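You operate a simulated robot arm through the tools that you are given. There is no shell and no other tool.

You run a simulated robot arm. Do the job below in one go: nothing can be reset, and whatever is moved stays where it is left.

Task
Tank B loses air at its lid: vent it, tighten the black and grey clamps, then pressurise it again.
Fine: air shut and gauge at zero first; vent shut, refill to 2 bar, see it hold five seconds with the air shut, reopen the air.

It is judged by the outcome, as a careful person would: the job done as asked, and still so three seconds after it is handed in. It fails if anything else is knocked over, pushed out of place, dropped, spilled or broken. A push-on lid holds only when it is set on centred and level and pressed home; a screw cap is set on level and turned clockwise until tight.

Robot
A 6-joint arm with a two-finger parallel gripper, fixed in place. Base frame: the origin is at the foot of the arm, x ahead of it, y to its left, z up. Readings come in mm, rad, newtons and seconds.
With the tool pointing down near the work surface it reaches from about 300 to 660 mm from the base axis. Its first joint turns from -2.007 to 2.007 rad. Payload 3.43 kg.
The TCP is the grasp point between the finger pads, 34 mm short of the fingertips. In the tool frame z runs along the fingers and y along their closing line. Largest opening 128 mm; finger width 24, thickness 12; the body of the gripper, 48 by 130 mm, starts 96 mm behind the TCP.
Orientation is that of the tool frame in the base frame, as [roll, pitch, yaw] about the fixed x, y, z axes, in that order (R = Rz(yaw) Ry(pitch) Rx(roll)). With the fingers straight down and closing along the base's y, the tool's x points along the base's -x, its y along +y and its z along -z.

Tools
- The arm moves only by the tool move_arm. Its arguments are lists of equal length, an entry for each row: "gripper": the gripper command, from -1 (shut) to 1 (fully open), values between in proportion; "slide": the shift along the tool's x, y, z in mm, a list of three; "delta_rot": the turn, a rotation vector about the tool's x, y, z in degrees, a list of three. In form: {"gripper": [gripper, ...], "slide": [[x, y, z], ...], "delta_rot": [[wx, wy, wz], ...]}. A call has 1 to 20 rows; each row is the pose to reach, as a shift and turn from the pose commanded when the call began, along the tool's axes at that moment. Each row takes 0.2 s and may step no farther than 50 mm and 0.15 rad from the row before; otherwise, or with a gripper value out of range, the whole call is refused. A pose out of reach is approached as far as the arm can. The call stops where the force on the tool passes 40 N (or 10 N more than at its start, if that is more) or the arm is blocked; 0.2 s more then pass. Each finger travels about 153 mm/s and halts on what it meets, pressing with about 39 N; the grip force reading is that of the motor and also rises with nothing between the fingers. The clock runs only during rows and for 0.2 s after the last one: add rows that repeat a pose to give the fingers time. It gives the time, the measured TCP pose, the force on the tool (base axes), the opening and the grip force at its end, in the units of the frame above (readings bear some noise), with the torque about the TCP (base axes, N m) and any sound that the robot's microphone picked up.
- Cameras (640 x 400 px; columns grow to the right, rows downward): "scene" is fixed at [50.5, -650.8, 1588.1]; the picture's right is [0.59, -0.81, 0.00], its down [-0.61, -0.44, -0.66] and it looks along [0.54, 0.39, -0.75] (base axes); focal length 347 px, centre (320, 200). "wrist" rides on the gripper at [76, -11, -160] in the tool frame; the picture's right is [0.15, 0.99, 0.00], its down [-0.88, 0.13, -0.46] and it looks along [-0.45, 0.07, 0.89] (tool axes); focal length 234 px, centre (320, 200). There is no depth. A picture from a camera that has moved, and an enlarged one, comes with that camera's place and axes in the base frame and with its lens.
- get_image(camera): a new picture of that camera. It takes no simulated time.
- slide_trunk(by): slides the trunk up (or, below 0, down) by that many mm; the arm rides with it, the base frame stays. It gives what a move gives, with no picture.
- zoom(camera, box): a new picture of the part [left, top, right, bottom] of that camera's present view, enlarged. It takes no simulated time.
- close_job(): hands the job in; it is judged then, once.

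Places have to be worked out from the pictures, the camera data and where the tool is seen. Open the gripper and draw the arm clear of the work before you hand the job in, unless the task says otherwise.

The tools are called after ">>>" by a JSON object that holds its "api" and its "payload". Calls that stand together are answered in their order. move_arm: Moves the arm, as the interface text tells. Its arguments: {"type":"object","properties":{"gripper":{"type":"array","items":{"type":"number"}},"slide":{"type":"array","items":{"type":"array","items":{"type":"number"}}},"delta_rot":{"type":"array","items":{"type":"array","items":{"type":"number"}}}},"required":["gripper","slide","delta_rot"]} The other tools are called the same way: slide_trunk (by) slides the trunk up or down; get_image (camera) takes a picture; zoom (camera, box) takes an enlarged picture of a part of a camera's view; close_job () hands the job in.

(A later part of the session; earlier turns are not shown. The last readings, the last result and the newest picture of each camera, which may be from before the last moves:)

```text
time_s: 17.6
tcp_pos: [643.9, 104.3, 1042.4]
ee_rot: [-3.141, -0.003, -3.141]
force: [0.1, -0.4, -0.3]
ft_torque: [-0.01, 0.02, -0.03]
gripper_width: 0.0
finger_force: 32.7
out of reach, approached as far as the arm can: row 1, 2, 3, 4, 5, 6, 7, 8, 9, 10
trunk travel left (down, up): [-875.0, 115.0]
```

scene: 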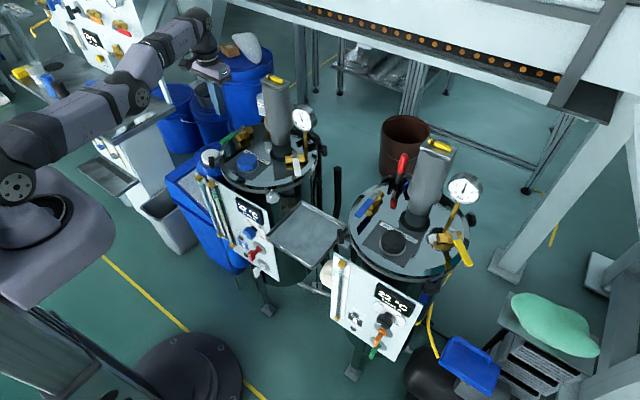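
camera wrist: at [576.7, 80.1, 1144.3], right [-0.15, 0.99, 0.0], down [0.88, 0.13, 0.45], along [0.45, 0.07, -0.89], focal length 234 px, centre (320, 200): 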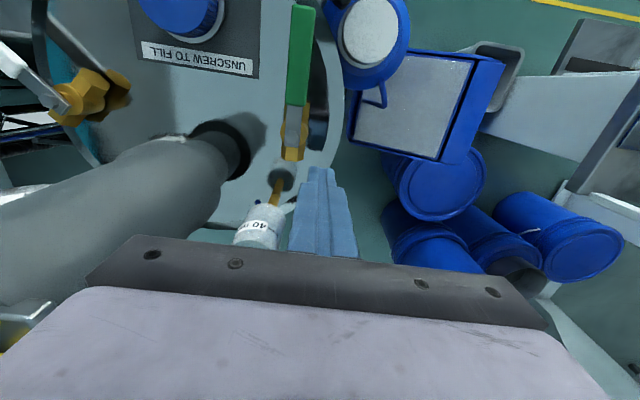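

Inward motion still barely responds. I command a much larger inward target (open space in front of the tank, well above everything) so the elbow is driven to bend.

>>> {"api": "move_arm", "payload": {"gripper": [-1, -1, -1, -1, -1, -1, -1, -1, -1, -1], "slide": [[48, 0, -5], [96, 0, -10], [144, 0, -20], [192, 0, -30], [230, 0, -40], [230, 0, -40], [230, 0, -40], [230, 0, -40], [230, 0, -40], [230, 0, -40]], "delta_rot": [[0, 0, 0], [0, 0, 0], [0, 0, 0], [0, 0, 0], [0, 0, 0], [0, 0, 0], [0, 0, 0], [0, 0, 0], [0, 0, 0], [0, 0, 0]]}}

>>> {"api": "get_image", "payload": {"camera": "scene"}}

```text
time_s: 19.8
tcp_pos: [581.2, 150.6, 1166.7]
ee_rot: [-3.124, -0.068, -3.141]
force: [0.1, -0.6, 1.0]
ft_torque: [-0.02, -0.03, -0.03]
gripper_width: 0.0
finger_force: 32.8
out of reach, approached as far as the arm can: row 1, 2, 3, 4, 5, 6, 7, 8, 9, 10
trunk travel left (down, up): [-875.0, 115.0]
```

```text
taken
```

scene: 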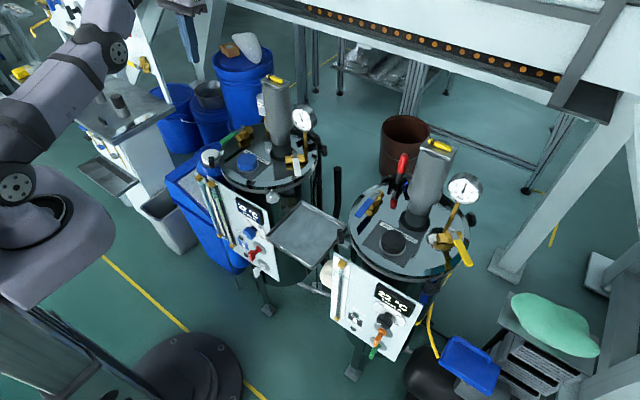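

>>> {"api": "move_arm", "payload": {"gripper": [-1, -1, -1, -1, -1, -1, -1, -1, -1, -1, -1, -1], "slide": [[45, 0, 10], [90, 0, 20], [135, 0, 30], [180, 0, 40], [220, 0, 50], [220, 0, 50], [220, 0, 50], [220, 0, 50], [220, 0, 50], [220, 0, 50], [220, 0, 50], [220, 0, 50]], "delta_rot": [[0, 0, 0], [0, 0, 0], [0, 0, 0], [0, 0, 0], [0, 0, 0], [0, 0, 0], [0, 0, 0], [0, 0, 0], [0, 0, 0], [0, 0, 0], [0, 0, 0], [0, 0, 0]]}}

```text
time_s: 22.4
tcp_pos: [551.2, 223.2, 1170.2]
ee_rot: [-3.121, -0.073, -3.141]
force: [0.8, 0.9, 0.9]
ft_torque: [0.01, -0.01, 0.03]
gripper_width: 0.0
finger_force: 32.9
out of reach, approached as far as the arm can: row 1, 2, 3, 4, 5, 6, 7, 8, 9, 10, 11, 12
trunk travel left (down, up): [-875.0, 115.0]
```

Up-and-inward lets the arm stay straight; I try inward combined with a long downward move here (free space left of the tank at y≈220), which should flex the elbow.

>>> {"api": "move_arm", "payload": {"gripper": [-1, -1, -1, -1, -1, -1, -1, -1, -1, -1], "slide": [[20, 0, 40], [40, 0, 80], [60, 0, 120], [80, 0, 160], [100, 0, 200], [100, 0, 200], [100, 0, 200], [100, 0, 200], [100, 0, 200], [100, 0, 200]], "delta_rot": [[0, 0, 0], [0, 0, 0], [0, 0, 0], [0, 0, 0], [0, 0, 0], [0, 0, 0], [0, 0, 0], [0, 0, 0], [0, 0, 0], [0, 0, 0]]}}

>>> {"api": "get_image", "payload": {"camera": "scene"}}

```text
time_s: 24.6
tcp_pos: [530.6, 255.0, 1138.7]
ee_rot: [-3.094, -0.125, 3.137]
force: [0.3, 0.7, 0.2]
ft_torque: [0.01, -0.01, 0.02]
gripper_width: 0.1
finger_force: 32.9
out of reach, approached as far as the arm can: row 1, 2, 3, 4, 5, 6, 7, 8, 9, 10
trunk travel left (down, up): [-875.0, 115.0]
```

```text
taken
```

scene: 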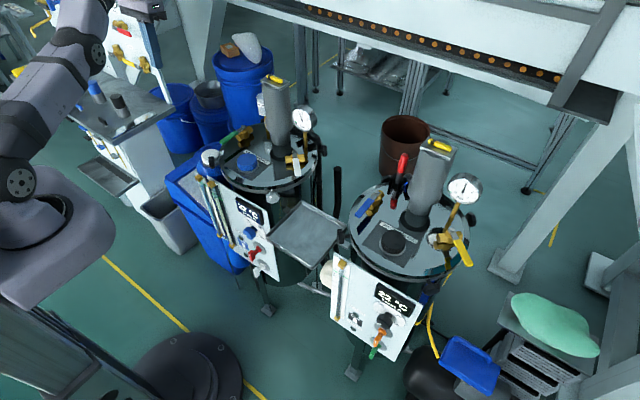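

The elbow seems to have flipped to the wrong side (up motion at full stretch). I stretch outward again and then drive straight down, which should bring the elbow back to its normal side.

>>> {"api": "move_arm", "payload": {"gripper": [-1, -1, -1, -1, -1, -1, -1, -1], "slide": [[-30, 12, 20], [-60, 24, 40], [-90, 36, 60], [-120, 48, 80], [-150, 60, 100], [-150, 60, 140], [-150, 60, 180], [-150, 60, 220]], "delta_rot": [[0, 0, 0], [0, 0, 0], [0, 0, 0], [0, 0, 0], [0, 0, 0], [0, 0, 0], [0, 0, 0], [0, 0, 0]]}}

```text
time_s: 26.4
tcp_pos: [568.8, 256.0, 918.8]
ee_rot: [-3.095, -0.123, 3.139]
force: [0.0, -0.1, 0.6]
ft_torque: [0.02, -0.04, -0.01]
gripper_width: 0.0
finger_force: 32.7
out of reach, approached as far as the arm can: row 1, 2, 3, 4, 5, 6, 7, 8
trunk travel left (down, up): [-875.0, 115.0]
```

>>> {"api": "move_arm", "payload": {"gripper": [-1, -1, -1, -1, -1, -1, -1, -1], "slide": [[5, -2, 40], [10, -4, 80], [20, -9, 110], [40, -18, 120], [60, -27, 120], [80, -36, 120], [80, -36, 120], [80, -36, 120]], "delta_rot": [[0, 0, 0], [0, 0, 0], [0, 0, 0], [-1, -3, 0], [-2, -5, 0], [-2.7, -7, 0], [-2.7, -7, 0], [-2.7, -7, 0]]}}

>>> {"api": "get_image", "payload": {"camera": "scene"}}

```text
time_s: 28.2
tcp_pos: [470.8, 218.8, 810.8]
ee_rot: [-3.14, -0.002, -3.141]
force: [-0.2, -0.2, -0.3]
ft_torque: [-0.01, 0.01, -0.03]
gripper_width: 0.0
finger_force: 33.2
trunk travel left (down, up): [-875.0, 115.0]
```

```text
taken
```

scene: 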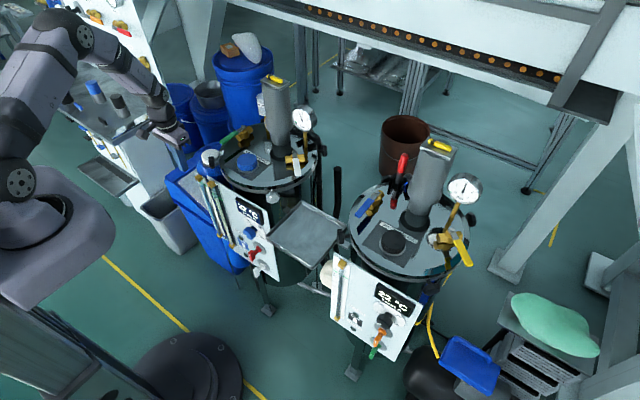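

The arm is back in its normal elbow-up pose. Lesson: stay inside reach. Now I rise, cross over the lever and come down to just above lever height on its inner side.

>>> {"api": "move_arm", "payload": {"gripper": [-1, -1, -1, -1, -1, -1, -1, -1, -1, -1, -1], "slide": [[0, 0, -48], [0, 0, -96], [0, 0, -144], [0, 0, -190], [-20, -40, -190], [-40, -80, -190], [-60, -120, -190], [-80, -155, -190], [-93, -187, -190], [-93, -187, -165], [-93, -187, -165]], "delta_rot": [[0, 0, 0], [0, 0, 0], [0, 0, 0], [0, 0, 0], [0, 0, 0], [0, 0, 0], [0, 0, 0], [0, 0, 0], [0, 0, 0], [0, 0, 0], [0, 0, 0]]}}

>>> {"api": "get_image", "payload": {"camera": "wrist"}}

>>> {"api": "zoom", "payload": {"camera": "scene", "box": [190, 80, 330, 190]}}

```text
time_s: 30.6
tcp_pos: [564.7, 28.8, 976.7]
ee_rot: [-3.14, -0.005, 3.141]
force: [0.1, 0.2, -0.8]
ft_torque: [-0.02, 0.01, 0.02]
gripper_width: 0.0
finger_force: 33.2
trunk travel left (down, up): [-875.0, 115.0]
```

```text
taken
camera wrist: at [489.4, 18.1, 1136.3], right [-0.15, 0.99, 0.0], down [0.88, 0.13, 0.45], along [0.45, 0.07, -0.89], focal length 234 px, centre (320, 200)
```

wrist: 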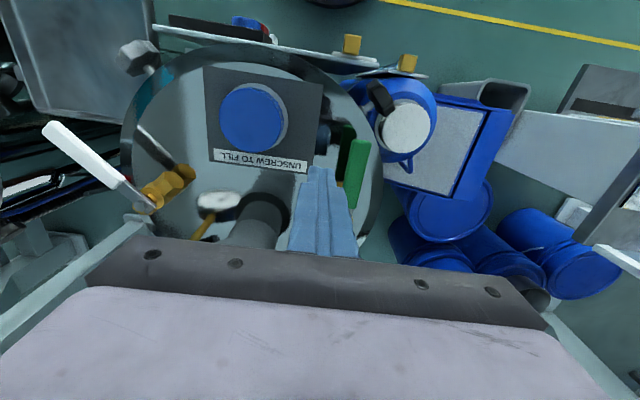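

```text
3.64 times, centred on (260, 135) of scene
camera zoom: at [50.5, -650.8, 1588.1], right [0.59, -0.81, 0.0], down [-0.61, -0.44, -0.66], along [0.54, 0.39, -0.75], focal length 1262 px, centre (538, 436)
```

zoom: 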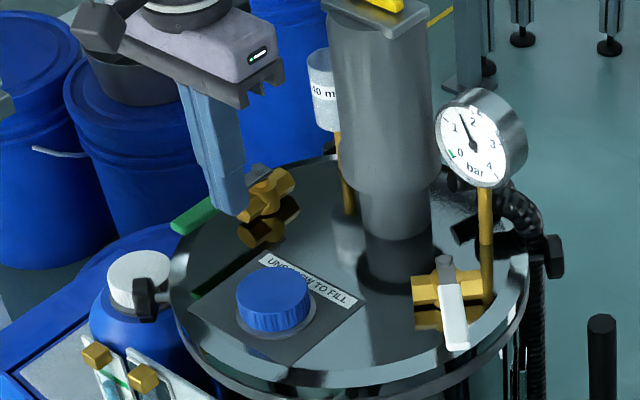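

The finger is beside the green handle on its inner side as planned. I lower to lever height and sweep in an arc around the pivot (639, 70) to push it clockwise to pointing left.

>>> {"api": "move_arm", "payload": {"gripper": [-1, -1, -1, -1, -1, -1, -1, -1, -1, -1, -1, -1, -1], "slide": [[0, 0, 20], [0, 0, 37.7], [0.7, 19.2, 37.7], [3.4, 32.5, 37.7], [3.7, 46.2, 37.7], [1.7, 59.7, 37.7], [-2.7, 72.5, 37.7], [-9.2, 84.6, 37.7], [-17.8, 95.2, 37.7], [-27.9, 104.2, 37.7], [-39.6, 111.3, 37.7], [-52.3, 116.2, 37.7], [-52.3, 116.2, 37.7]], "delta_rot": [[0, 0, 0], [0, 0, 0], [0, 0, 0], [0, 0, 0], [0, 0, 0], [0, 0, 0], [0, 0, 0], [0, 0, 0], [0, 0, 0], [0, 0, 0], [0, 0, 0], [0, 0, 0], [0, 0, 0]]}}

>>> {"api": "zoom", "payload": {"camera": "scene", "box": [190, 80, 330, 190]}}

>>> {"api": "get_image", "payload": {"camera": "wrist"}}

```text
time_s: 33.4
tcp_pos: [604.4, 146.7, 934.3]
ee_rot: [-3.132, -0.042, -3.141]
force: [-18.8, -2.5, 4.3]
ft_torque: [-0.21, -0.05, -0.05]
gripper_width: 0.0
finger_force: 33.6
trunk travel left (down, up): [-875.0, 115.0]
stopped in row 13: the force on the tool passed its limit at 42 N (the readings are from after the stop); the commanded pose is now the measured one
```

```text
3.64 times, centred on (260, 135) of scene
camera zoom: at [50.5, -650.8, 1588.1], right [0.59, -0.81, 0.0], down [-0.61, -0.44, -0.66], along [0.54, 0.39, -0.75], focal length 1262 px, centre (538, 436)
```

zoom: 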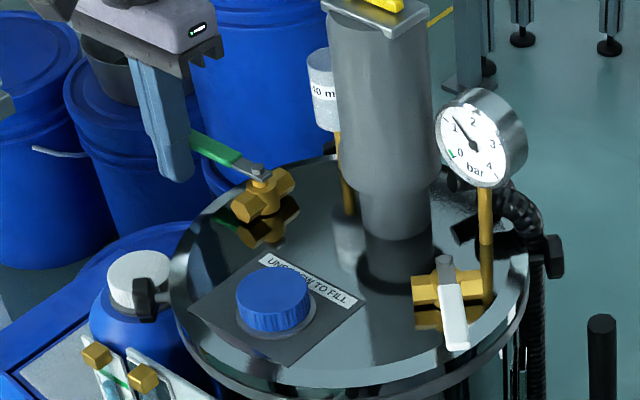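

```text
taken
camera wrist: at [535.5, 136.2, 1095.7], right [-0.15, 0.99, 0.0], down [0.9, 0.14, 0.42], along [0.41, 0.06, -0.91], focal length 234 px, centre (320, 200)
```

wrist: 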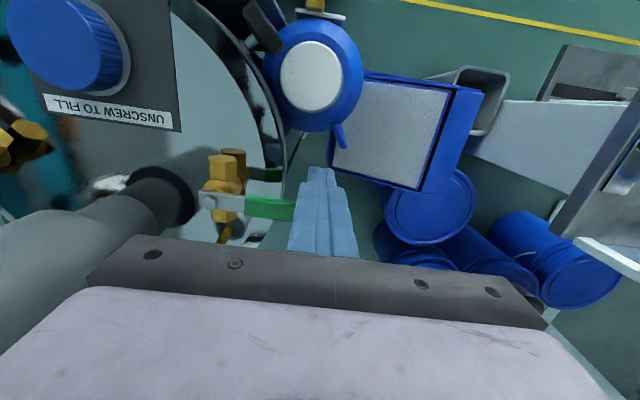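

The green lever now points left, across its body and against its stop, and the gauge has begun to fall (about 1.3), so green is the air valve and it is shut. I back off and look closer.

>>> {"api": "move_arm", "payload": {"gripper": [-1, -1, -1, -1, -1], "slide": [[25, 0, 0], [40, 0, -30], [40, 0, -70], [60, -20, -100], [60, -20, -100]], "delta_rot": [[0, 0, 0], [0, 0, 0], [0, -1, 0], [0, -2.4, 0], [0, -2.4, 0]]}}

>>> {"api": "get_image", "payload": {"camera": "wrist"}}

>>> {"api": "zoom", "payload": {"camera": "scene", "box": [260, 80, 340, 140]}}

>>> {"api": "zoom", "payload": {"camera": "scene", "box": [200, 90, 300, 160]}}

```text
time_s: 34.6
tcp_pos: [553.1, 125.3, 1036.1]
ee_rot: [-3.134, 0.01, -3.141]
force: [0.3, 0.4, 0.1]
ft_torque: [0.02, 0.04, 0.03]
gripper_width: 0.0
finger_force: 32.7
trunk travel left (down, up): [-875.0, 115.0]
```

```text
taken
camera wrist: at [475.8, 115.6, 1194.3], right [-0.15, 0.99, -0.01], down [0.88, 0.13, 0.46], along [0.46, 0.06, -0.89], focal length 234 px, centre (320, 200)
```

wrist: 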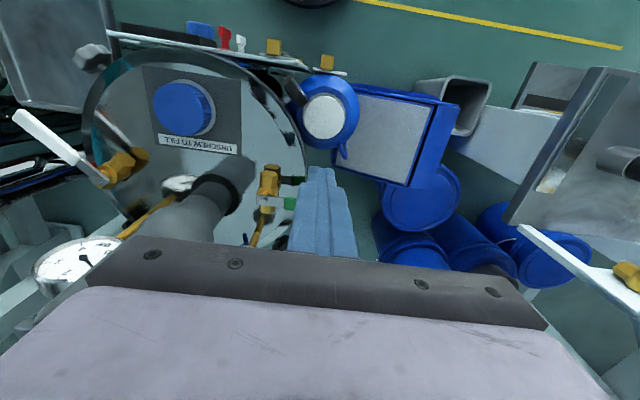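

```text
6.67 times, centred on (300, 110) of scene
camera zoom: at [50.5, -650.8, 1588.1], right [0.59, -0.81, 0.0], down [-0.61, -0.44, -0.66], along [0.54, 0.39, -0.75], focal length 2314 px, centre (453, 800)
```

zoom: 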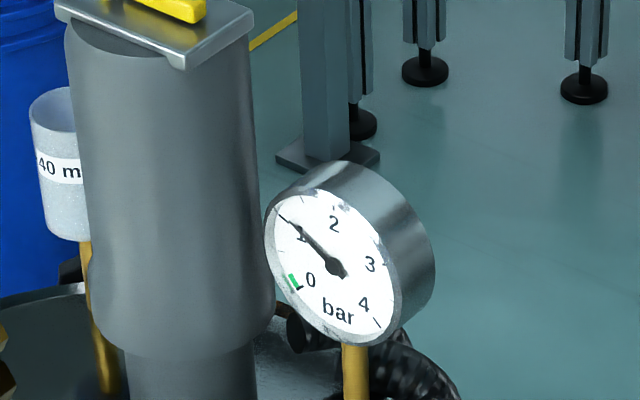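

```text
5.71 times, centred on (250, 125) of scene
camera zoom: at [50.5, -650.8, 1588.1], right [0.59, -0.81, 0.0], down [-0.61, -0.44, -0.66], along [0.54, 0.39, -0.75], focal length 1984 px, centre (720, 629)
```

zoom: 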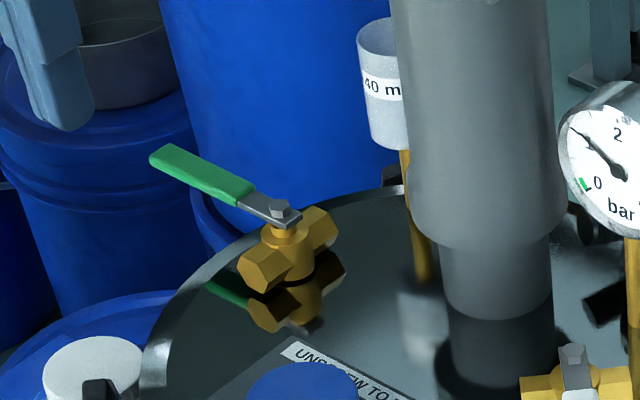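

Gauge is at 1.0 and still falling through the leak; green is clearly across its body. Next the vent: I cross to the white lever and tilt the tool forward 25° for extra reach, positioning on its front-inner side to push it counter-clockwise.

>>> {"api": "move_arm", "payload": {"gripper": [-1, -1, -1, -1, -1, -1, -1], "slide": [[0, -47, 5], [0, -94, 10], [1, -141, 15], [2, -188, 20], [3, -235, 25], [4, -283, 30], [4, -283, 30]], "delta_rot": [[0, 0, 0], [0, -5, 0], [0, -10, 0], [0, -15, 0], [0, -20, 0], [0, -25, 0], [0, -25, 0]]}}

>>> {"api": "get_image", "payload": {"camera": "wrist"}}

>>> {"api": "zoom", "payload": {"camera": "scene", "box": [230, 80, 350, 190]}}

```text
time_s: 36.2
tcp_pos: [550.6, -155.0, 1007.7]
ee_rot: [-3.131, 0.447, -3.138]
force: [0.7, 0.1, 0.7]
ft_torque: [0.0, 0.0, 0.01]
gripper_width: 0.0
finger_force: 32.5
trunk travel left (down, up): [-875.0, 115.0]
```

```text
taken
camera wrist: at [413.3, -165.4, 1118.4], right [-0.13, 0.99, -0.07], down [0.6, 0.14, 0.79], along [0.79, 0.06, -0.61], focal length 234 px, centre (320, 200)
```

wrist: 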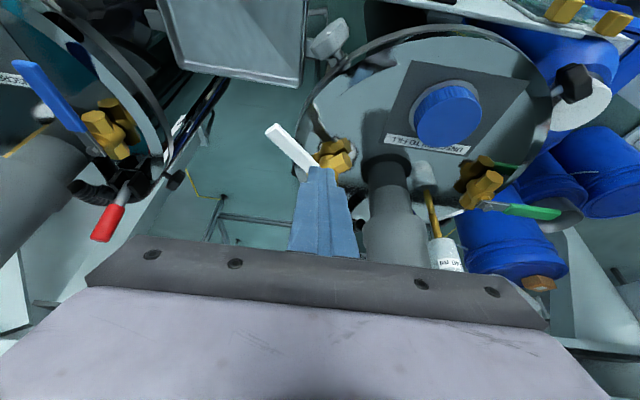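

```text
3.64 times, centred on (290, 135) of scene
camera zoom: at [50.5, -650.8, 1588.1], right [0.59, -0.81, 0.0], down [-0.61, -0.44, -0.66], along [0.54, 0.39, -0.75], focal length 1262 px, centre (429, 436)
```

zoom: 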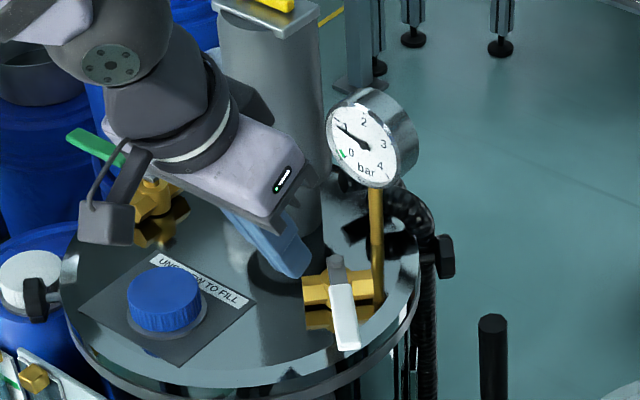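

Gauge reads about 0.8; the tool is in place. I lower beside the white lever and push it in an arc about its pivot (630, -142) to lie along its body.

>>> {"api": "move_arm", "payload": {"gripper": [-1, -1, -1, -1, -1, -1, -1, -1, -1, -1, -1, -1, -1, -1], "slide": [[17.7, -3.5, 33.3], [32.4, -3.5, 64], [24.9, -12.1, 67.6], [20.4, -21, 69.8], [15.9, -29.6, 71.9], [9.4, -36.5, 75], [2.9, -43.1, 78.1], [-5.5, -48, 82.2], [-13.8, -52, 86.2], [-20.6, -54.5, 89.5], [-27.4, -56.5, 92.7], [-42.7, -57, 100], [-50, -55.5, 103.5], [-57.5, -53, 107.1]], "delta_rot": [[0, 0, 0], [0, 0, 0], [0, 0, 0], [0, 0, 0], [0, 0, 0], [0, 0, 0], [0, 0, 0], [0, 0, 0], [0, 0, 0], [0, 0, 0], [0, 0, 0], [0, 0, 0], [0, 0, 0], [0, 0, 0]]}}

>>> {"api": "zoom", "payload": {"camera": "scene", "box": [230, 80, 350, 190]}}

>>> {"api": "get_image", "payload": {"camera": "wrist"}}

```text
time_s: 39.2
tcp_pos: [648.8, -211.7, 937.7]
ee_rot: [-3.133, 0.447, -3.138]
force: [-0.8, 0.8, -2.6]
ft_torque: [0.0, 0.05, -0.01]
gripper_width: 0.0
finger_force: 33.2
trunk travel left (down, up): [-875.0, 115.0]
```

```text
3.64 times, centred on (290, 135) of scene
camera zoom: at [50.5, -650.8, 1588.1], right [0.59, -0.81, 0.0], down [-0.61, -0.44, -0.66], along [0.54, 0.39, -0.75], focal length 1262 px, centre (429, 436)
```

zoom: 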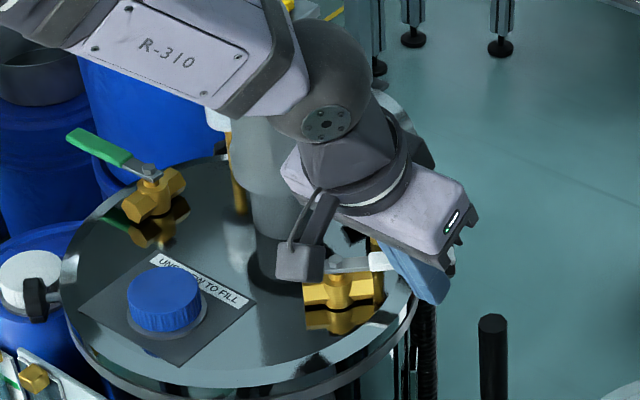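

```text
taken
camera wrist: at [511.2, -221.1, 1048.9], right [-0.13, 0.99, -0.07], down [0.6, 0.14, 0.79], along [0.79, 0.06, -0.61], focal length 234 px, centre (320, 200)
```

wrist: 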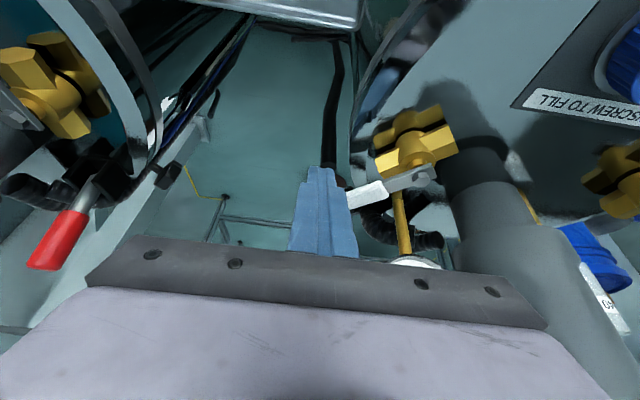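

The white lever is about along its body. I nudge it a bit farther to feel for its stop.

>>> {"api": "move_arm", "payload": {"gripper": [-1, -1, -1, -1], "slide": [[-2.6, 2.8, 1.2], [-5.2, 5.6, 2.5], [-7.8, 8.4, 3.7], [-9.8, 10.5, 4.7]], "delta_rot": [[0, 0, 0], [0, 0, 0], [0, 0, 0], [0, 0, 0]]}}

```text
time_s: 40.2
tcp_pos: [652.1, -207.2, 936.9]
ee_rot: [-3.133, 0.445, 3.139]
force: [-27.7, -26.6, 2.9]
ft_torque: [-0.36, 0.31, -0.23]
gripper_width: 0.2
finger_force: 32.4
trunk travel left (down, up): [-875.0, 115.0]
```

It is against its stop (38 N), so the vent is fully open. I back off and rise, then check the gauge.

>>> {"api": "move_arm", "payload": {"gripper": [-1, -1, -1, -1, -1, -1], "slide": [[18, -20, -9], [23, -10, -45], [20, 10, -90], [40, 20, -110], [80, 20, -130], [80, 20, -130]], "delta_rot": [[0, 0, 0], [0, 0, 0], [0, 0, 0], [0, 0, 0], [0, 0, 0], [0, 0, 0]]}}

>>> {"api": "zoom", "payload": {"camera": "scene", "box": [230, 80, 350, 190]}}

>>> {"api": "get_image", "payload": {"camera": "wrist"}}

```text
time_s: 41.6
tcp_pos: [528.8, -180.3, 1022.6]
ee_rot: [-3.13, 0.445, -3.14]
force: [0.1, -0.4, -1.0]
ft_torque: [0.01, 0.04, -0.02]
gripper_width: 0.1
finger_force: 32.2
trunk travel left (down, up): [-875.0, 115.0]
```

```text
3.64 times, centred on (290, 135) of scene
camera zoom: at [50.5, -650.8, 1588.1], right [0.59, -0.81, 0.0], down [-0.61, -0.44, -0.66], along [0.54, 0.39, -0.75], focal length 1262 px, centre (429, 436)
```

zoom: 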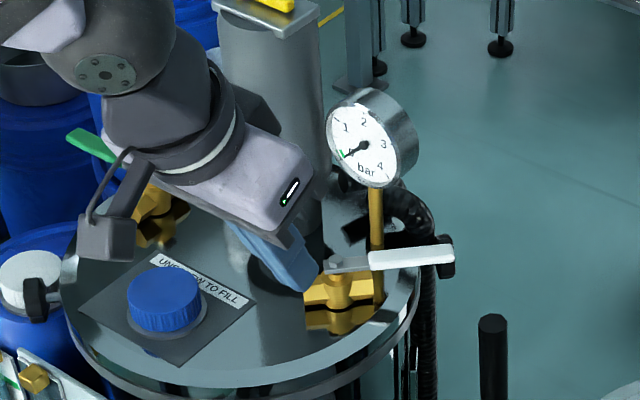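

```text
taken
camera wrist: at [392.5, -190.7, 1133.9], right [-0.13, 0.99, -0.07], down [0.6, 0.14, 0.79], along [0.79, 0.06, -0.61], focal length 234 px, centre (320, 200)
```

wrist: 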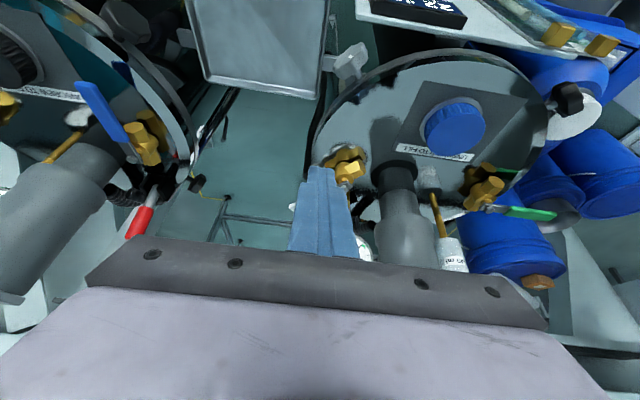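

>>> {"api": "zoom", "payload": {"camera": "scene", "box": [285, 95, 335, 135]}}

>>> {"api": "zoom", "payload": {"camera": "wrist", "box": [300, 20, 420, 110]}}

>>> {"api": "zoom", "payload": {"camera": "wrist", "box": [530, 60, 620, 130]}}

>>> {"api": "zoom", "payload": {"camera": "wrist", "box": [150, 0, 400, 150]}}

```text
10.00 times, centred on (310, 115) of scene
camera zoom: at [50.5, -650.8, 1588.1], right [0.59, -0.81, 0.0], down [-0.61, -0.44, -0.66], along [0.54, 0.39, -0.75], focal length 3472 px, centre (420, 1050)
```

zoom: 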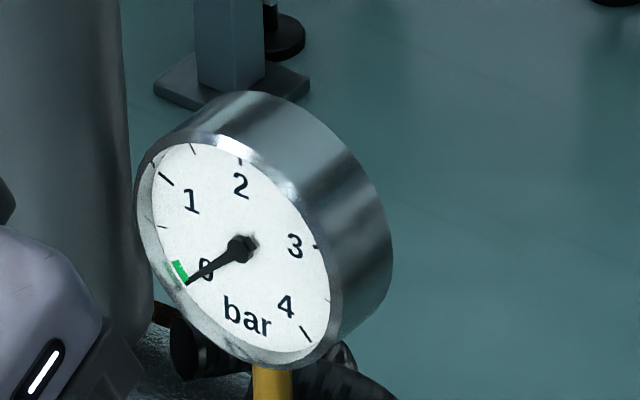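

```text
4.44 times, centred on (360, 65) of wrist
camera zoom: at [392.5, -190.7, 1133.9], right [-0.13, 0.99, -0.07], down [0.6, 0.14, 0.79], along [0.79, 0.06, -0.61], focal length 1041 px, centre (142, 800)
```

zoom: 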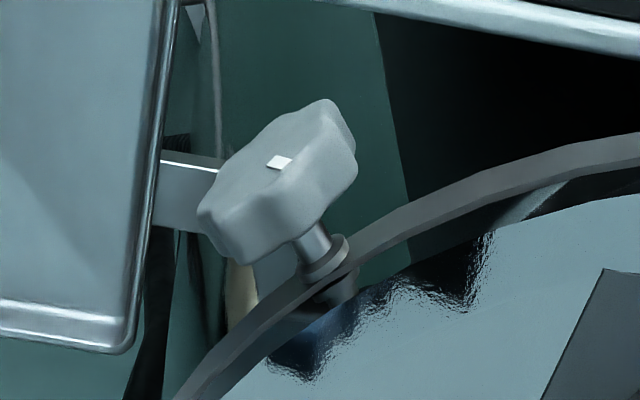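

```text
5.71 times, centred on (575, 95) of wrist
camera zoom: at [392.5, -190.7, 1133.9], right [-0.13, 0.99, -0.07], down [0.6, 0.14, 0.79], along [0.79, 0.06, -0.61], focal length 1338 px, centre (-1137, 800)
```

zoom: 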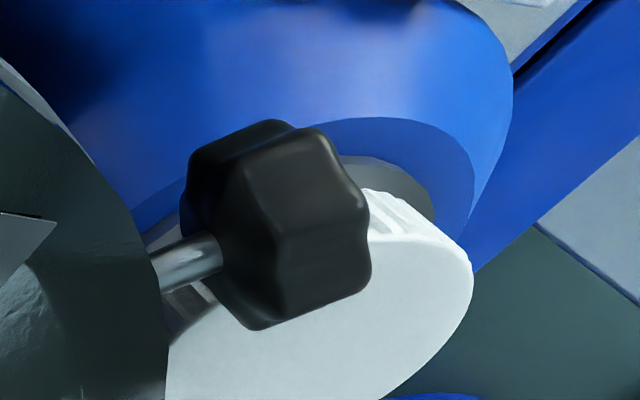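

```text
2.56 times, centred on (275, 75) of wrist
camera zoom: at [392.5, -190.7, 1133.9], right [-0.13, 0.99, -0.07], down [0.6, 0.14, 0.79], along [0.79, 0.06, -0.61], focal length 600 px, centre (435, 520)
```

zoom: 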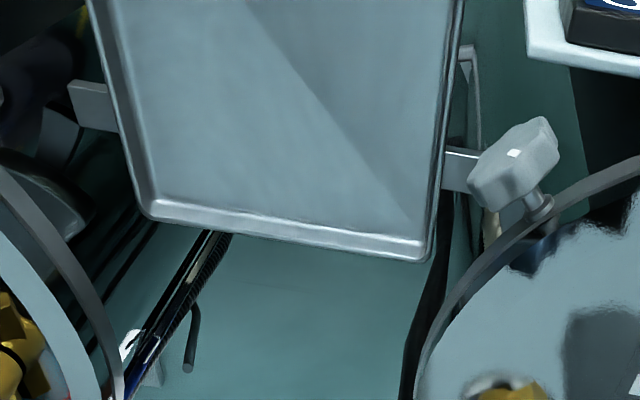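

The gauge is at 0 with air shut and vent open, so clamping can start. I bring the tool upright near the grey knob, which I place at about (504, -163, 858) on a radial axis at 45°.

>>> {"api": "move_arm", "payload": {"gripper": [-1, -0.6, -0.2, 0.2, 0.2], "slide": [[5, 5, -3], [10, 10, -5], [16, 14, -8], [22.5, 17, -10.8], [22.5, 17, -10.8]], "delta_rot": [[0, 7, 0], [0, 14, 0], [0, 20, 0], [0, 25.5, 0], [0, 25.5, 0]]}}

>>> {"api": "move_arm", "payload": {"gripper": [0.2, 0.2, 0.2, 0.2, 0.2, 0.2, 0.2], "slide": [[0, 0, 0], [0, 0, 0], [0, 0, 0], [0, 0, 0], [0, 0, 0], [0, 0, 0], [0, 0, 0]], "delta_rot": [[0, 0, -8], [0, 0, -16], [0, 0, -24], [0, 0, -32], [0, 0, -40], [0, 0, -45], [0, 0, -45]]}}

>>> {"api": "get_image", "payload": {"camera": "wrist"}}

```text
time_s: 42.8
tcp_pos: [504.6, -161.7, 1021.1]
ee_rot: [-3.133, 0.0, 3.141]
force: [0.4, 0.6, -0.4]
ft_torque: [-0.05, 0.01, -0.01]
gripper_width: 77.0
finger_force: 0.0
trunk travel left (down, up): [-875.0, 115.0]
```

```text
time_s: 44.4
tcp_pos: [505.1, -160.8, 1019.0]
ee_rot: [-3.134, -0.004, -2.355]
force: [0.4, -0.5, 0.1]
ft_torque: [-0.03, 0.03, -0.01]
gripper_width: 76.8
finger_force: 0.1
trunk travel left (down, up): [-875.0, 115.0]
```

```text
taken
camera wrist: at [458.6, -221.8, 1178.6], right [-0.8, 0.59, -0.01], down [0.53, 0.72, 0.45], along [0.27, 0.36, -0.89], focal length 234 px, centre (320, 200)
```

wrist: 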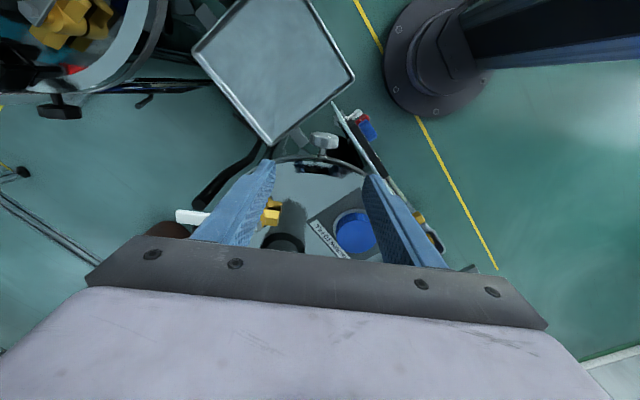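

>>> {"api": "zoom", "payload": {"camera": "wrist", "box": [270, 110, 390, 185]}}

```text
5.33 times, centred on (330, 148) of wrist
camera zoom: at [458.6, -221.8, 1178.6], right [-0.8, 0.59, -0.01], down [0.53, 0.72, 0.45], along [0.27, 0.36, -0.89], focal length 1249 px, centre (267, 480)
```

zoom: 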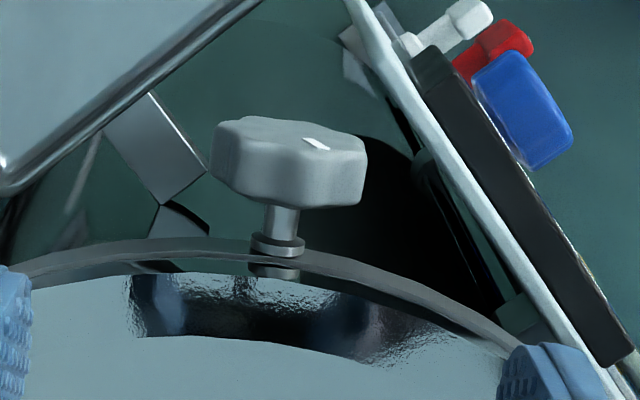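

The knob is in view at about (501, -161, 857), ~40 mm across, axis horizontal and radial. I lower the open fingers around it in two steps, checking first from a little above.

>>> {"api": "move_arm", "payload": {"gripper": [0.2, 0.2, 0.2, 0.2], "slide": [[1, 1, 40], [2, 2, 80], [3, 2.8, 115], [3, 2.8, 115]], "delta_rot": [[0, 0, 0], [0, 0, 0], [0, 0, 0], [0, 0, 0]]}}

>>> {"api": "get_image", "payload": {"camera": "wrist"}}

>>> {"api": "zoom", "payload": {"camera": "scene", "box": [220, 120, 340, 230]}}

```text
time_s: 45.4
tcp_pos: [499.4, -163.5, 906.1]
ee_rot: [-3.134, -0.005, -2.358]
force: [0.6, -0.4, -0.5]
ft_torque: [0.01, 0.02, 0.02]
gripper_width: 76.5
finger_force: 0.0
trunk travel left (down, up): [-875.0, 115.0]
```

```text
taken
camera wrist: at [453.6, -223.8, 1065.8], right [-0.8, 0.6, -0.01], down [0.53, 0.72, 0.45], along [0.27, 0.36, -0.89], focal length 234 px, centre (320, 200)
```

wrist: 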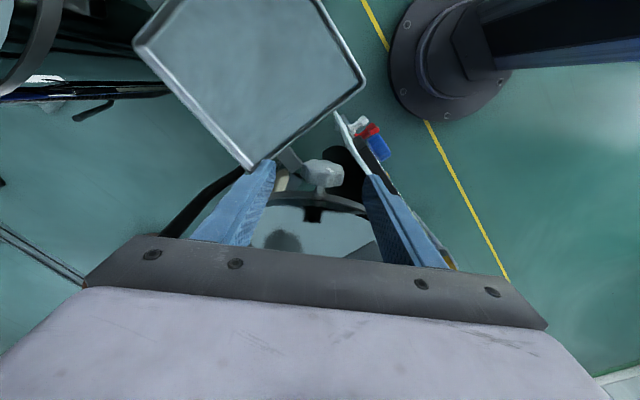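

```text
3.64 times, centred on (280, 175) of scene
camera zoom: at [50.5, -650.8, 1588.1], right [0.59, -0.81, 0.0], down [-0.61, -0.44, -0.66], along [0.54, 0.39, -0.75], focal length 1262 px, centre (466, 291)
```

zoom: 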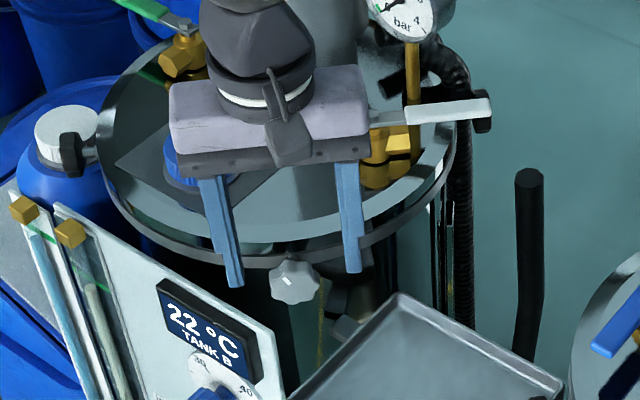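

>>> {"api": "zoom", "payload": {"camera": "wrist", "box": [260, 130, 400, 230]}}

```text
4.00 times, centred on (330, 180) of wrist
camera zoom: at [453.6, -223.8, 1065.8], right [-0.8, 0.6, -0.01], down [0.53, 0.72, 0.45], along [0.27, 0.36, -0.89], focal length 937 px, centre (280, 280)
```

zoom: 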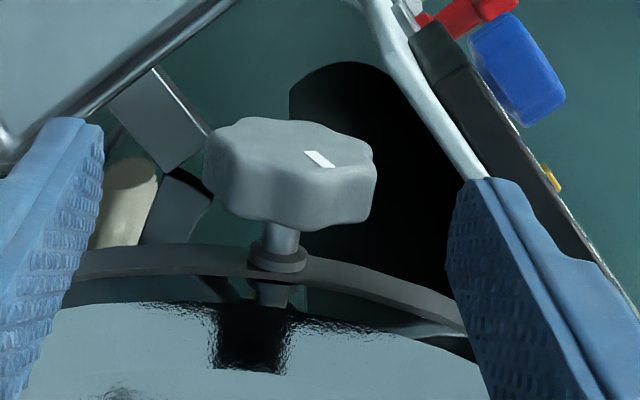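

Scale and parallax give the knob centre near (500, -160, 856). I descend around it and swing the open gripper about the knob axis to the left by 50°, to start a clockwise stroke.

>>> {"api": "move_arm", "payload": {"gripper": [0.1, 0.03, 0.03, 0.03, 0.03, 0.03, 0.03, 0.03, 0.03, 0.03], "slide": [[-2.5, 1.7, 20], [-2.5, 1.7, 38], [-2.5, 3.4, 38.1], [-2.5, 5, 38.5], [-2.5, 6.6, 39], [-2.5, 8.1, 39.8], [-2.5, 9.4, 40.8], [-2.5, 10.6, 42], [-2.5, 10.9, 42.3], [-2.5, 10.9, 42.3]], "delta_rot": [[0, 0, 0], [0, 0, 0], [8, 0, 0], [16, 0, 0], [24, 0, 0], [32, 0, 0], [40, 0, 0], [48, 0, 0], [50, 0, 0], [50, 0, 0]]}}

>>> {"api": "get_image", "payload": {"camera": "wrist"}}

>>> {"api": "zoom", "payload": {"camera": "scene", "box": [220, 120, 340, 230]}}

```text
time_s: 46.3
tcp_pos: [498.7, -156.9, 875.5]
ee_rot: [-2.997, -0.006, -2.36]
force: [-12.8, 10.9, 41.7]
ft_torque: [1.62, 1.85, 0.01]
gripper_width: 72.1
finger_force: 5.3
trunk travel left (down, up): [-875.0, 115.0]
stopped in row 4: the force on the tool passed its limit at 52 N (the readings are from after the stop); the commanded pose is now the measured one
```

```text
taken
camera wrist: at [438.5, -202.6, 1034.7], right [-0.79, 0.59, -0.14], down [0.49, 0.76, 0.43], along [0.36, 0.27, -0.89], focal length 234 px, centre (320, 200)
```

wrist: 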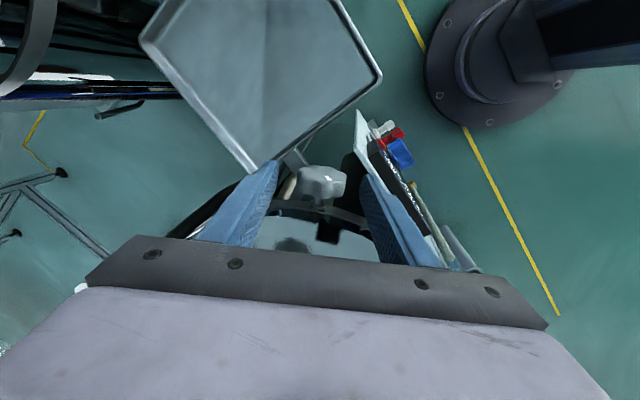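

```text
3.64 times, centred on (280, 175) of scene
camera zoom: at [50.5, -650.8, 1588.1], right [0.59, -0.81, 0.0], down [-0.61, -0.44, -0.66], along [0.54, 0.39, -0.75], focal length 1262 px, centre (466, 291)
```

zoom: 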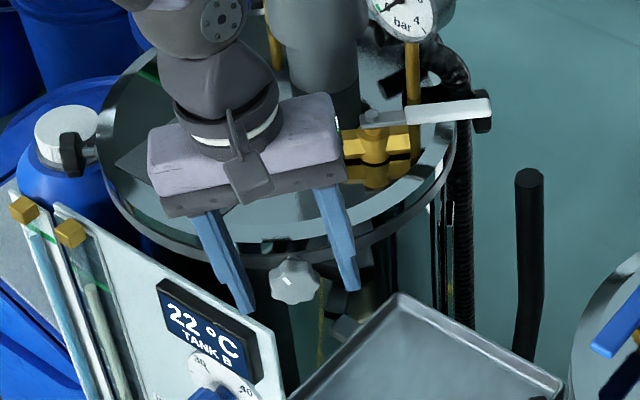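

The left finger touched the top edge of tank B's panel (it is at about z 835), so a sideways "wrench" stroke is cramped there. I back straight up and will instead come at the knob along its own axis from outside.

>>> {"api": "move_arm", "payload": {"gripper": [0.2, 0.2, 0.2, 0.2], "slide": [[0, -3, -20], [0, -7, -50], [0, -13, -89], [0, -13, -89]], "delta_rot": [[0, 0, 0], [-4, 0, 0], [-8, 0, 0], [-8, 0, 0]]}}

>>> {"api": "zoom", "payload": {"camera": "scene", "box": [200, 160, 300, 290]}}

>>> {"api": "get_image", "payload": {"camera": "wrist"}}

```text
time_s: 47.3
tcp_pos: [502.3, -159.4, 959.3]
ee_rot: [-3.137, -0.006, -2.361]
force: [0.7, 0.5, -0.1]
ft_torque: [-0.01, 0.01, 0.0]
gripper_width: 76.9
finger_force: 0.0
trunk travel left (down, up): [-875.0, 115.0]
```

```text
3.08 times, centred on (250, 225) of scene
camera zoom: at [50.5, -650.8, 1588.1], right [0.59, -0.81, 0.0], down [-0.61, -0.44, -0.66], along [0.54, 0.39, -0.75], focal length 1068 px, centre (535, 123)
```

zoom: 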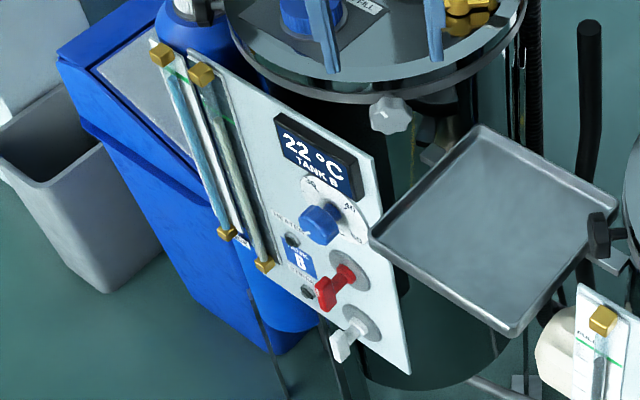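

```text
taken
camera wrist: at [457.3, -220.7, 1119.8], right [-0.8, 0.6, 0.0], down [0.53, 0.72, 0.45], along [0.27, 0.36, -0.89], focal length 234 px, centre (320, 200)
```

wrist: 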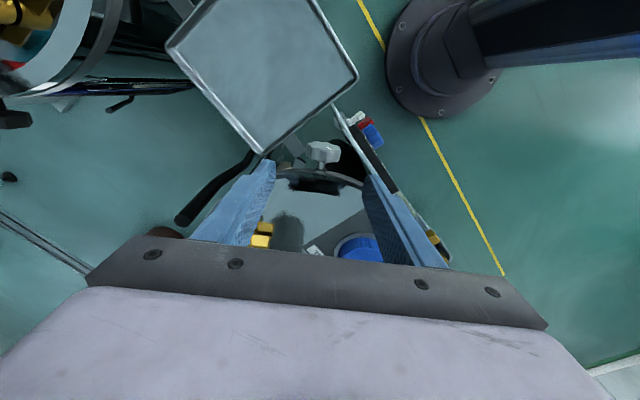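

The panel looks undisturbed. I move outward along the knob's radial line and tilt the tool to horizontal, pointing at the grey knob along its axis.

>>> {"api": "move_arm", "payload": {"gripper": [0.2, 0.2, 0.2, 0.2, 0.2, 0.2, 0.2, 0.2, 0.2, 0.2, 0.2, 0.2, 0.2, 0.2, 0.2], "slide": [[38, 0, 0], [76, 0, 0], [112, 0, 0], [112, 0, 5], [112, 0, 10], [112, 0, 15], [112, 0, 20], [112, 0, 25], [112, 0, 30], [112, 0, 35], [112, 0, 40], [112, 0, 45], [112, 0, 50], [112, 0, 55], [112, 0, 55]], "delta_rot": [[0, 0, 0], [0, 0, 0], [0, -4, 0], [0, -12, 0], [0, -20, 0], [0, -28, 0], [0, -36, 0], [0, -44, 0], [0, -52, 0], [0, -60, 0], [0, -68, 0], [0, -76, 0], [0, -84, 0], [0, -90, 0], [0, -90, 0]]}}

>>> {"api": "get_image", "payload": {"camera": "scene"}}

>>> {"api": "get_image", "payload": {"camera": "wrist"}}

```text
time_s: 50.5
tcp_pos: [422.7, -238.2, 906.2]
ee_rot: [-2.1, 1.565, -1.316]
force: [-0.4, -0.1, -0.2]
ft_torque: [0.02, 0.02, -0.03]
gripper_width: 77.2
finger_force: 0.0
trunk travel left (down, up): [-875.0, 115.0]
```

```text
taken
```

scene: 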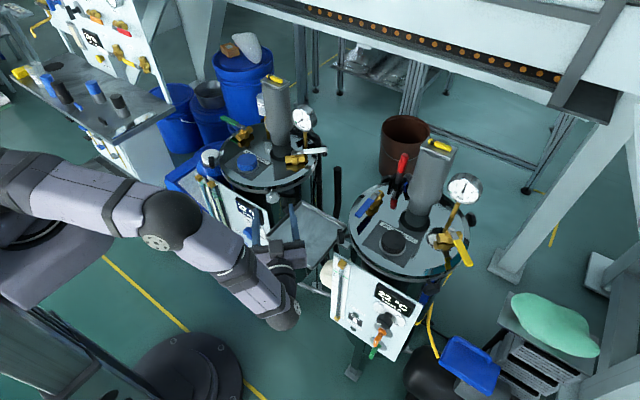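

```text
taken
camera wrist: at [318.0, -359.2, 830.2], right [-0.7, 0.7, -0.15], down [-0.42, -0.22, 0.88], along [0.58, 0.68, 0.45], focal length 234 px, centre (320, 200)
```

wrist: 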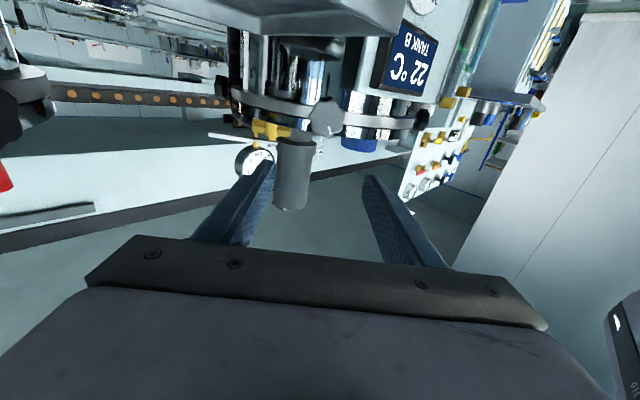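

The tool now points along the knob axis (z 906, knob lower at about 856–865). I zoom on the knob to refine its height and lateral position.

>>> {"api": "zoom", "payload": {"camera": "wrist", "box": [260, 70, 400, 160]}}

>>> {"api": "zoom", "payload": {"camera": "scene", "box": [220, 160, 340, 260]}}

```text
4.44 times, centred on (330, 115) of wrist
camera zoom: at [318.0, -359.2, 830.2], right [-0.7, 0.7, -0.15], down [-0.42, -0.22, 0.88], along [0.58, 0.68, 0.45], focal length 1041 px, centre (276, 578)
```

zoom: 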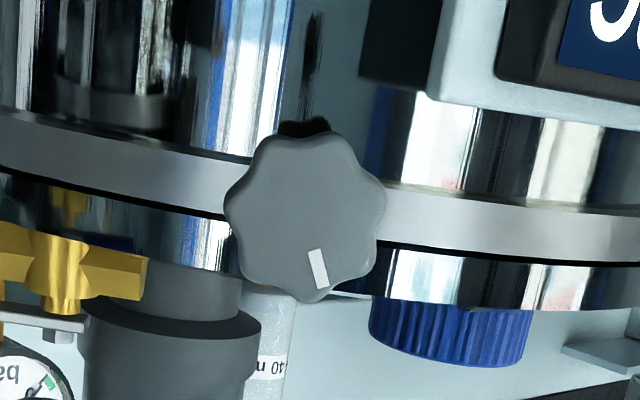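

```text
4.00 times, centred on (280, 210) of scene
camera zoom: at [50.5, -650.8, 1588.1], right [0.59, -0.81, 0.0], down [-0.61, -0.44, -0.66], along [0.54, 0.39, -0.75], focal length 1389 px, centre (480, 160)
```

zoom: 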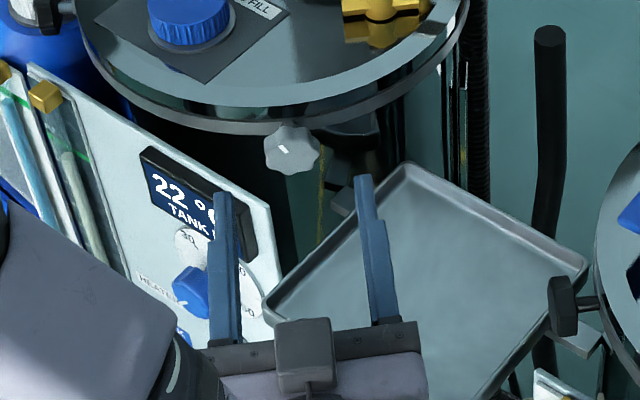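

From this view the knob sits 41 mm below and 2 mm to the side of the tool axis (z about 865). I align with it and come closer, stopping short of the knob.

>>> {"api": "move_arm", "payload": {"gripper": [0.2, 0.2, 0.2, 0.2, 0.2], "slide": [[20, 1, 0], [41, 2.2, 0], [41, 2.2, 25], [41, 2.2, 45], [41, 2.2, 45]], "delta_rot": [[0, 0, 0], [0, 0, 0], [0, 0, 0], [0, 0, 0], [0, 0, 0]]}}

>>> {"api": "get_image", "payload": {"camera": "wrist"}}

>>> {"api": "zoom", "payload": {"camera": "wrist", "box": [250, 90, 390, 210]}}

>>> {"api": "zoom", "payload": {"camera": "scene", "box": [220, 160, 340, 260]}}

```text
time_s: 51.7
tcp_pos: [454.9, -206.2, 863.4]
ee_rot: [-2.326, 1.563, -1.544]
force: [-0.9, -0.1, 0.2]
ft_torque: [0.0, 0.0, 0.01]
gripper_width: 76.8
finger_force: 0.1
trunk travel left (down, up): [-875.0, 115.0]
```

```text
taken
camera wrist: at [350.1, -327.2, 788.5], right [-0.7, 0.7, -0.15], down [-0.42, -0.22, 0.88], along [0.58, 0.68, 0.45], focal length 234 px, centre (320, 200)
```

wrist: 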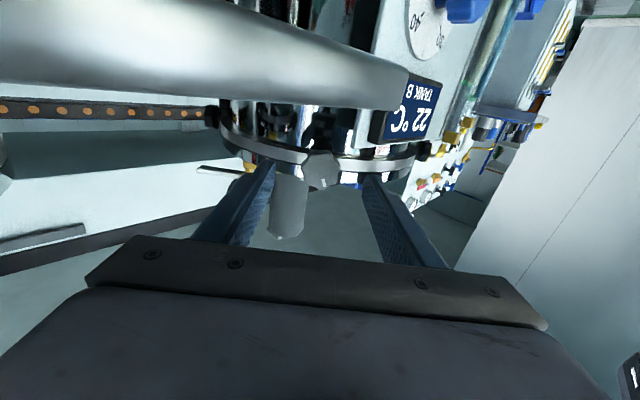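

```text
3.33 times, centred on (320, 150) of wrist
camera zoom: at [350.1, -327.2, 788.5], right [-0.7, 0.7, -0.15], down [-0.42, -0.22, 0.88], along [0.58, 0.68, 0.45], focal length 781 px, centre (320, 367)
```

zoom: 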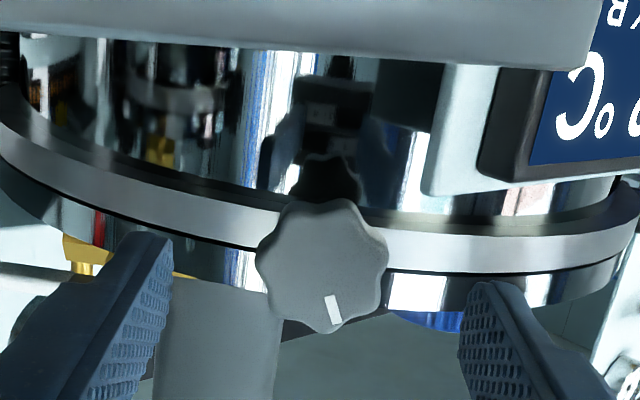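

```text
4.00 times, centred on (280, 210) of scene
camera zoom: at [50.5, -650.8, 1588.1], right [0.59, -0.81, 0.0], down [-0.61, -0.44, -0.66], along [0.54, 0.39, -0.75], focal length 1389 px, centre (480, 160)
```

zoom: 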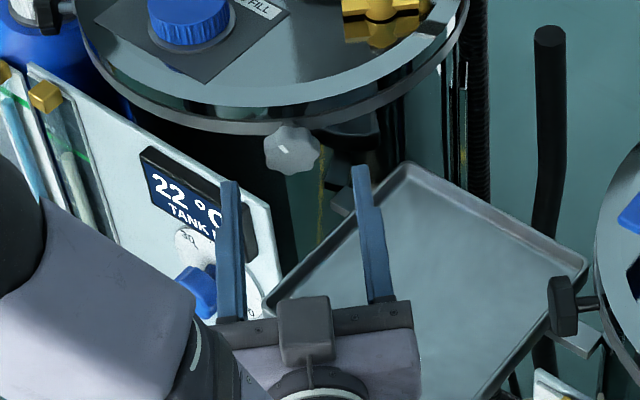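

The knob is now centred within 2 mm; it is a 7-lobed star about 40 mm across. I roll the gripper 15° (keeping the camera away from the tray) and slide forward so the fingertips straddle the knob.

>>> {"api": "move_arm", "payload": {"gripper": [0.1, 0.0, 0.0, 0.0, 0.0], "slide": [[0, 1.7, 0], [0, 1.7, 0], [0, 1.7, 20], [0, 1.7, 39.5], [0, 1.7, 39.5]], "delta_rot": [[0, 0, 8], [0, 0, 15], [0, 0, 15], [0, 0, 15], [0, 0, 15]]}}

>>> {"api": "get_image", "payload": {"camera": "wrist"}}

>>> {"api": "zoom", "payload": {"camera": "scene", "box": [220, 160, 340, 260]}}

```text
time_s: 52.9
tcp_pos: [479.9, -176.8, 865.6]
ee_rot: [1.594, 1.315, 2.375]
force: [-0.4, 0.1, 0.0]
ft_torque: [0.01, -0.04, 0.0]
gripper_width: 63.9
finger_force: 0.1
trunk travel left (down, up): [-875.0, 115.0]
```

```text
taken
camera wrist: at [361.1, -283.5, 789.8], right [-0.7, 0.71, 0.11], down [-0.25, -0.39, 0.89], along [0.67, 0.59, 0.45], focal length 234 px, centre (320, 200)
```

wrist: 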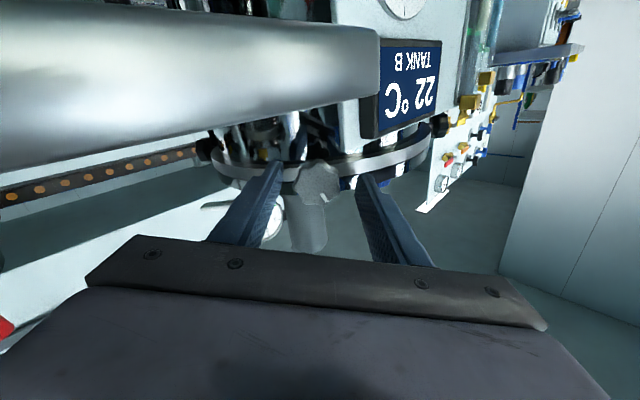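

```text
4.00 times, centred on (280, 210) of scene
camera zoom: at [50.5, -650.8, 1588.1], right [0.59, -0.81, 0.0], down [-0.61, -0.44, -0.66], along [0.54, 0.39, -0.75], focal length 1389 px, centre (480, 160)
```

zoom: 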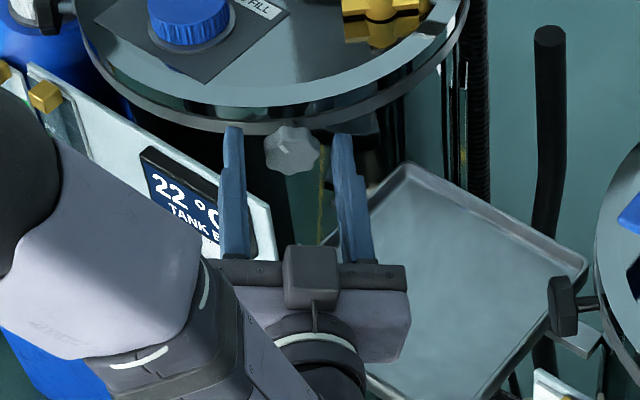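

>>> {"api": "zoom", "payload": {"camera": "wrist", "box": [250, 130, 390, 250]}}

```text
3.33 times, centred on (320, 190) of wrist
camera zoom: at [361.1, -283.5, 789.8], right [-0.7, 0.71, 0.11], down [-0.25, -0.39, 0.89], along [0.67, 0.59, 0.45], focal length 781 px, centre (320, 233)
```

zoom: 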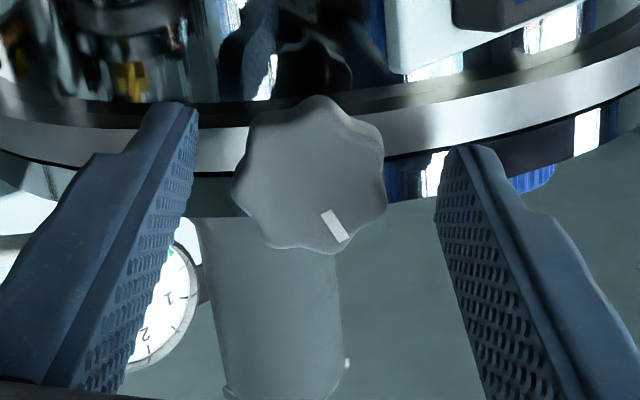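

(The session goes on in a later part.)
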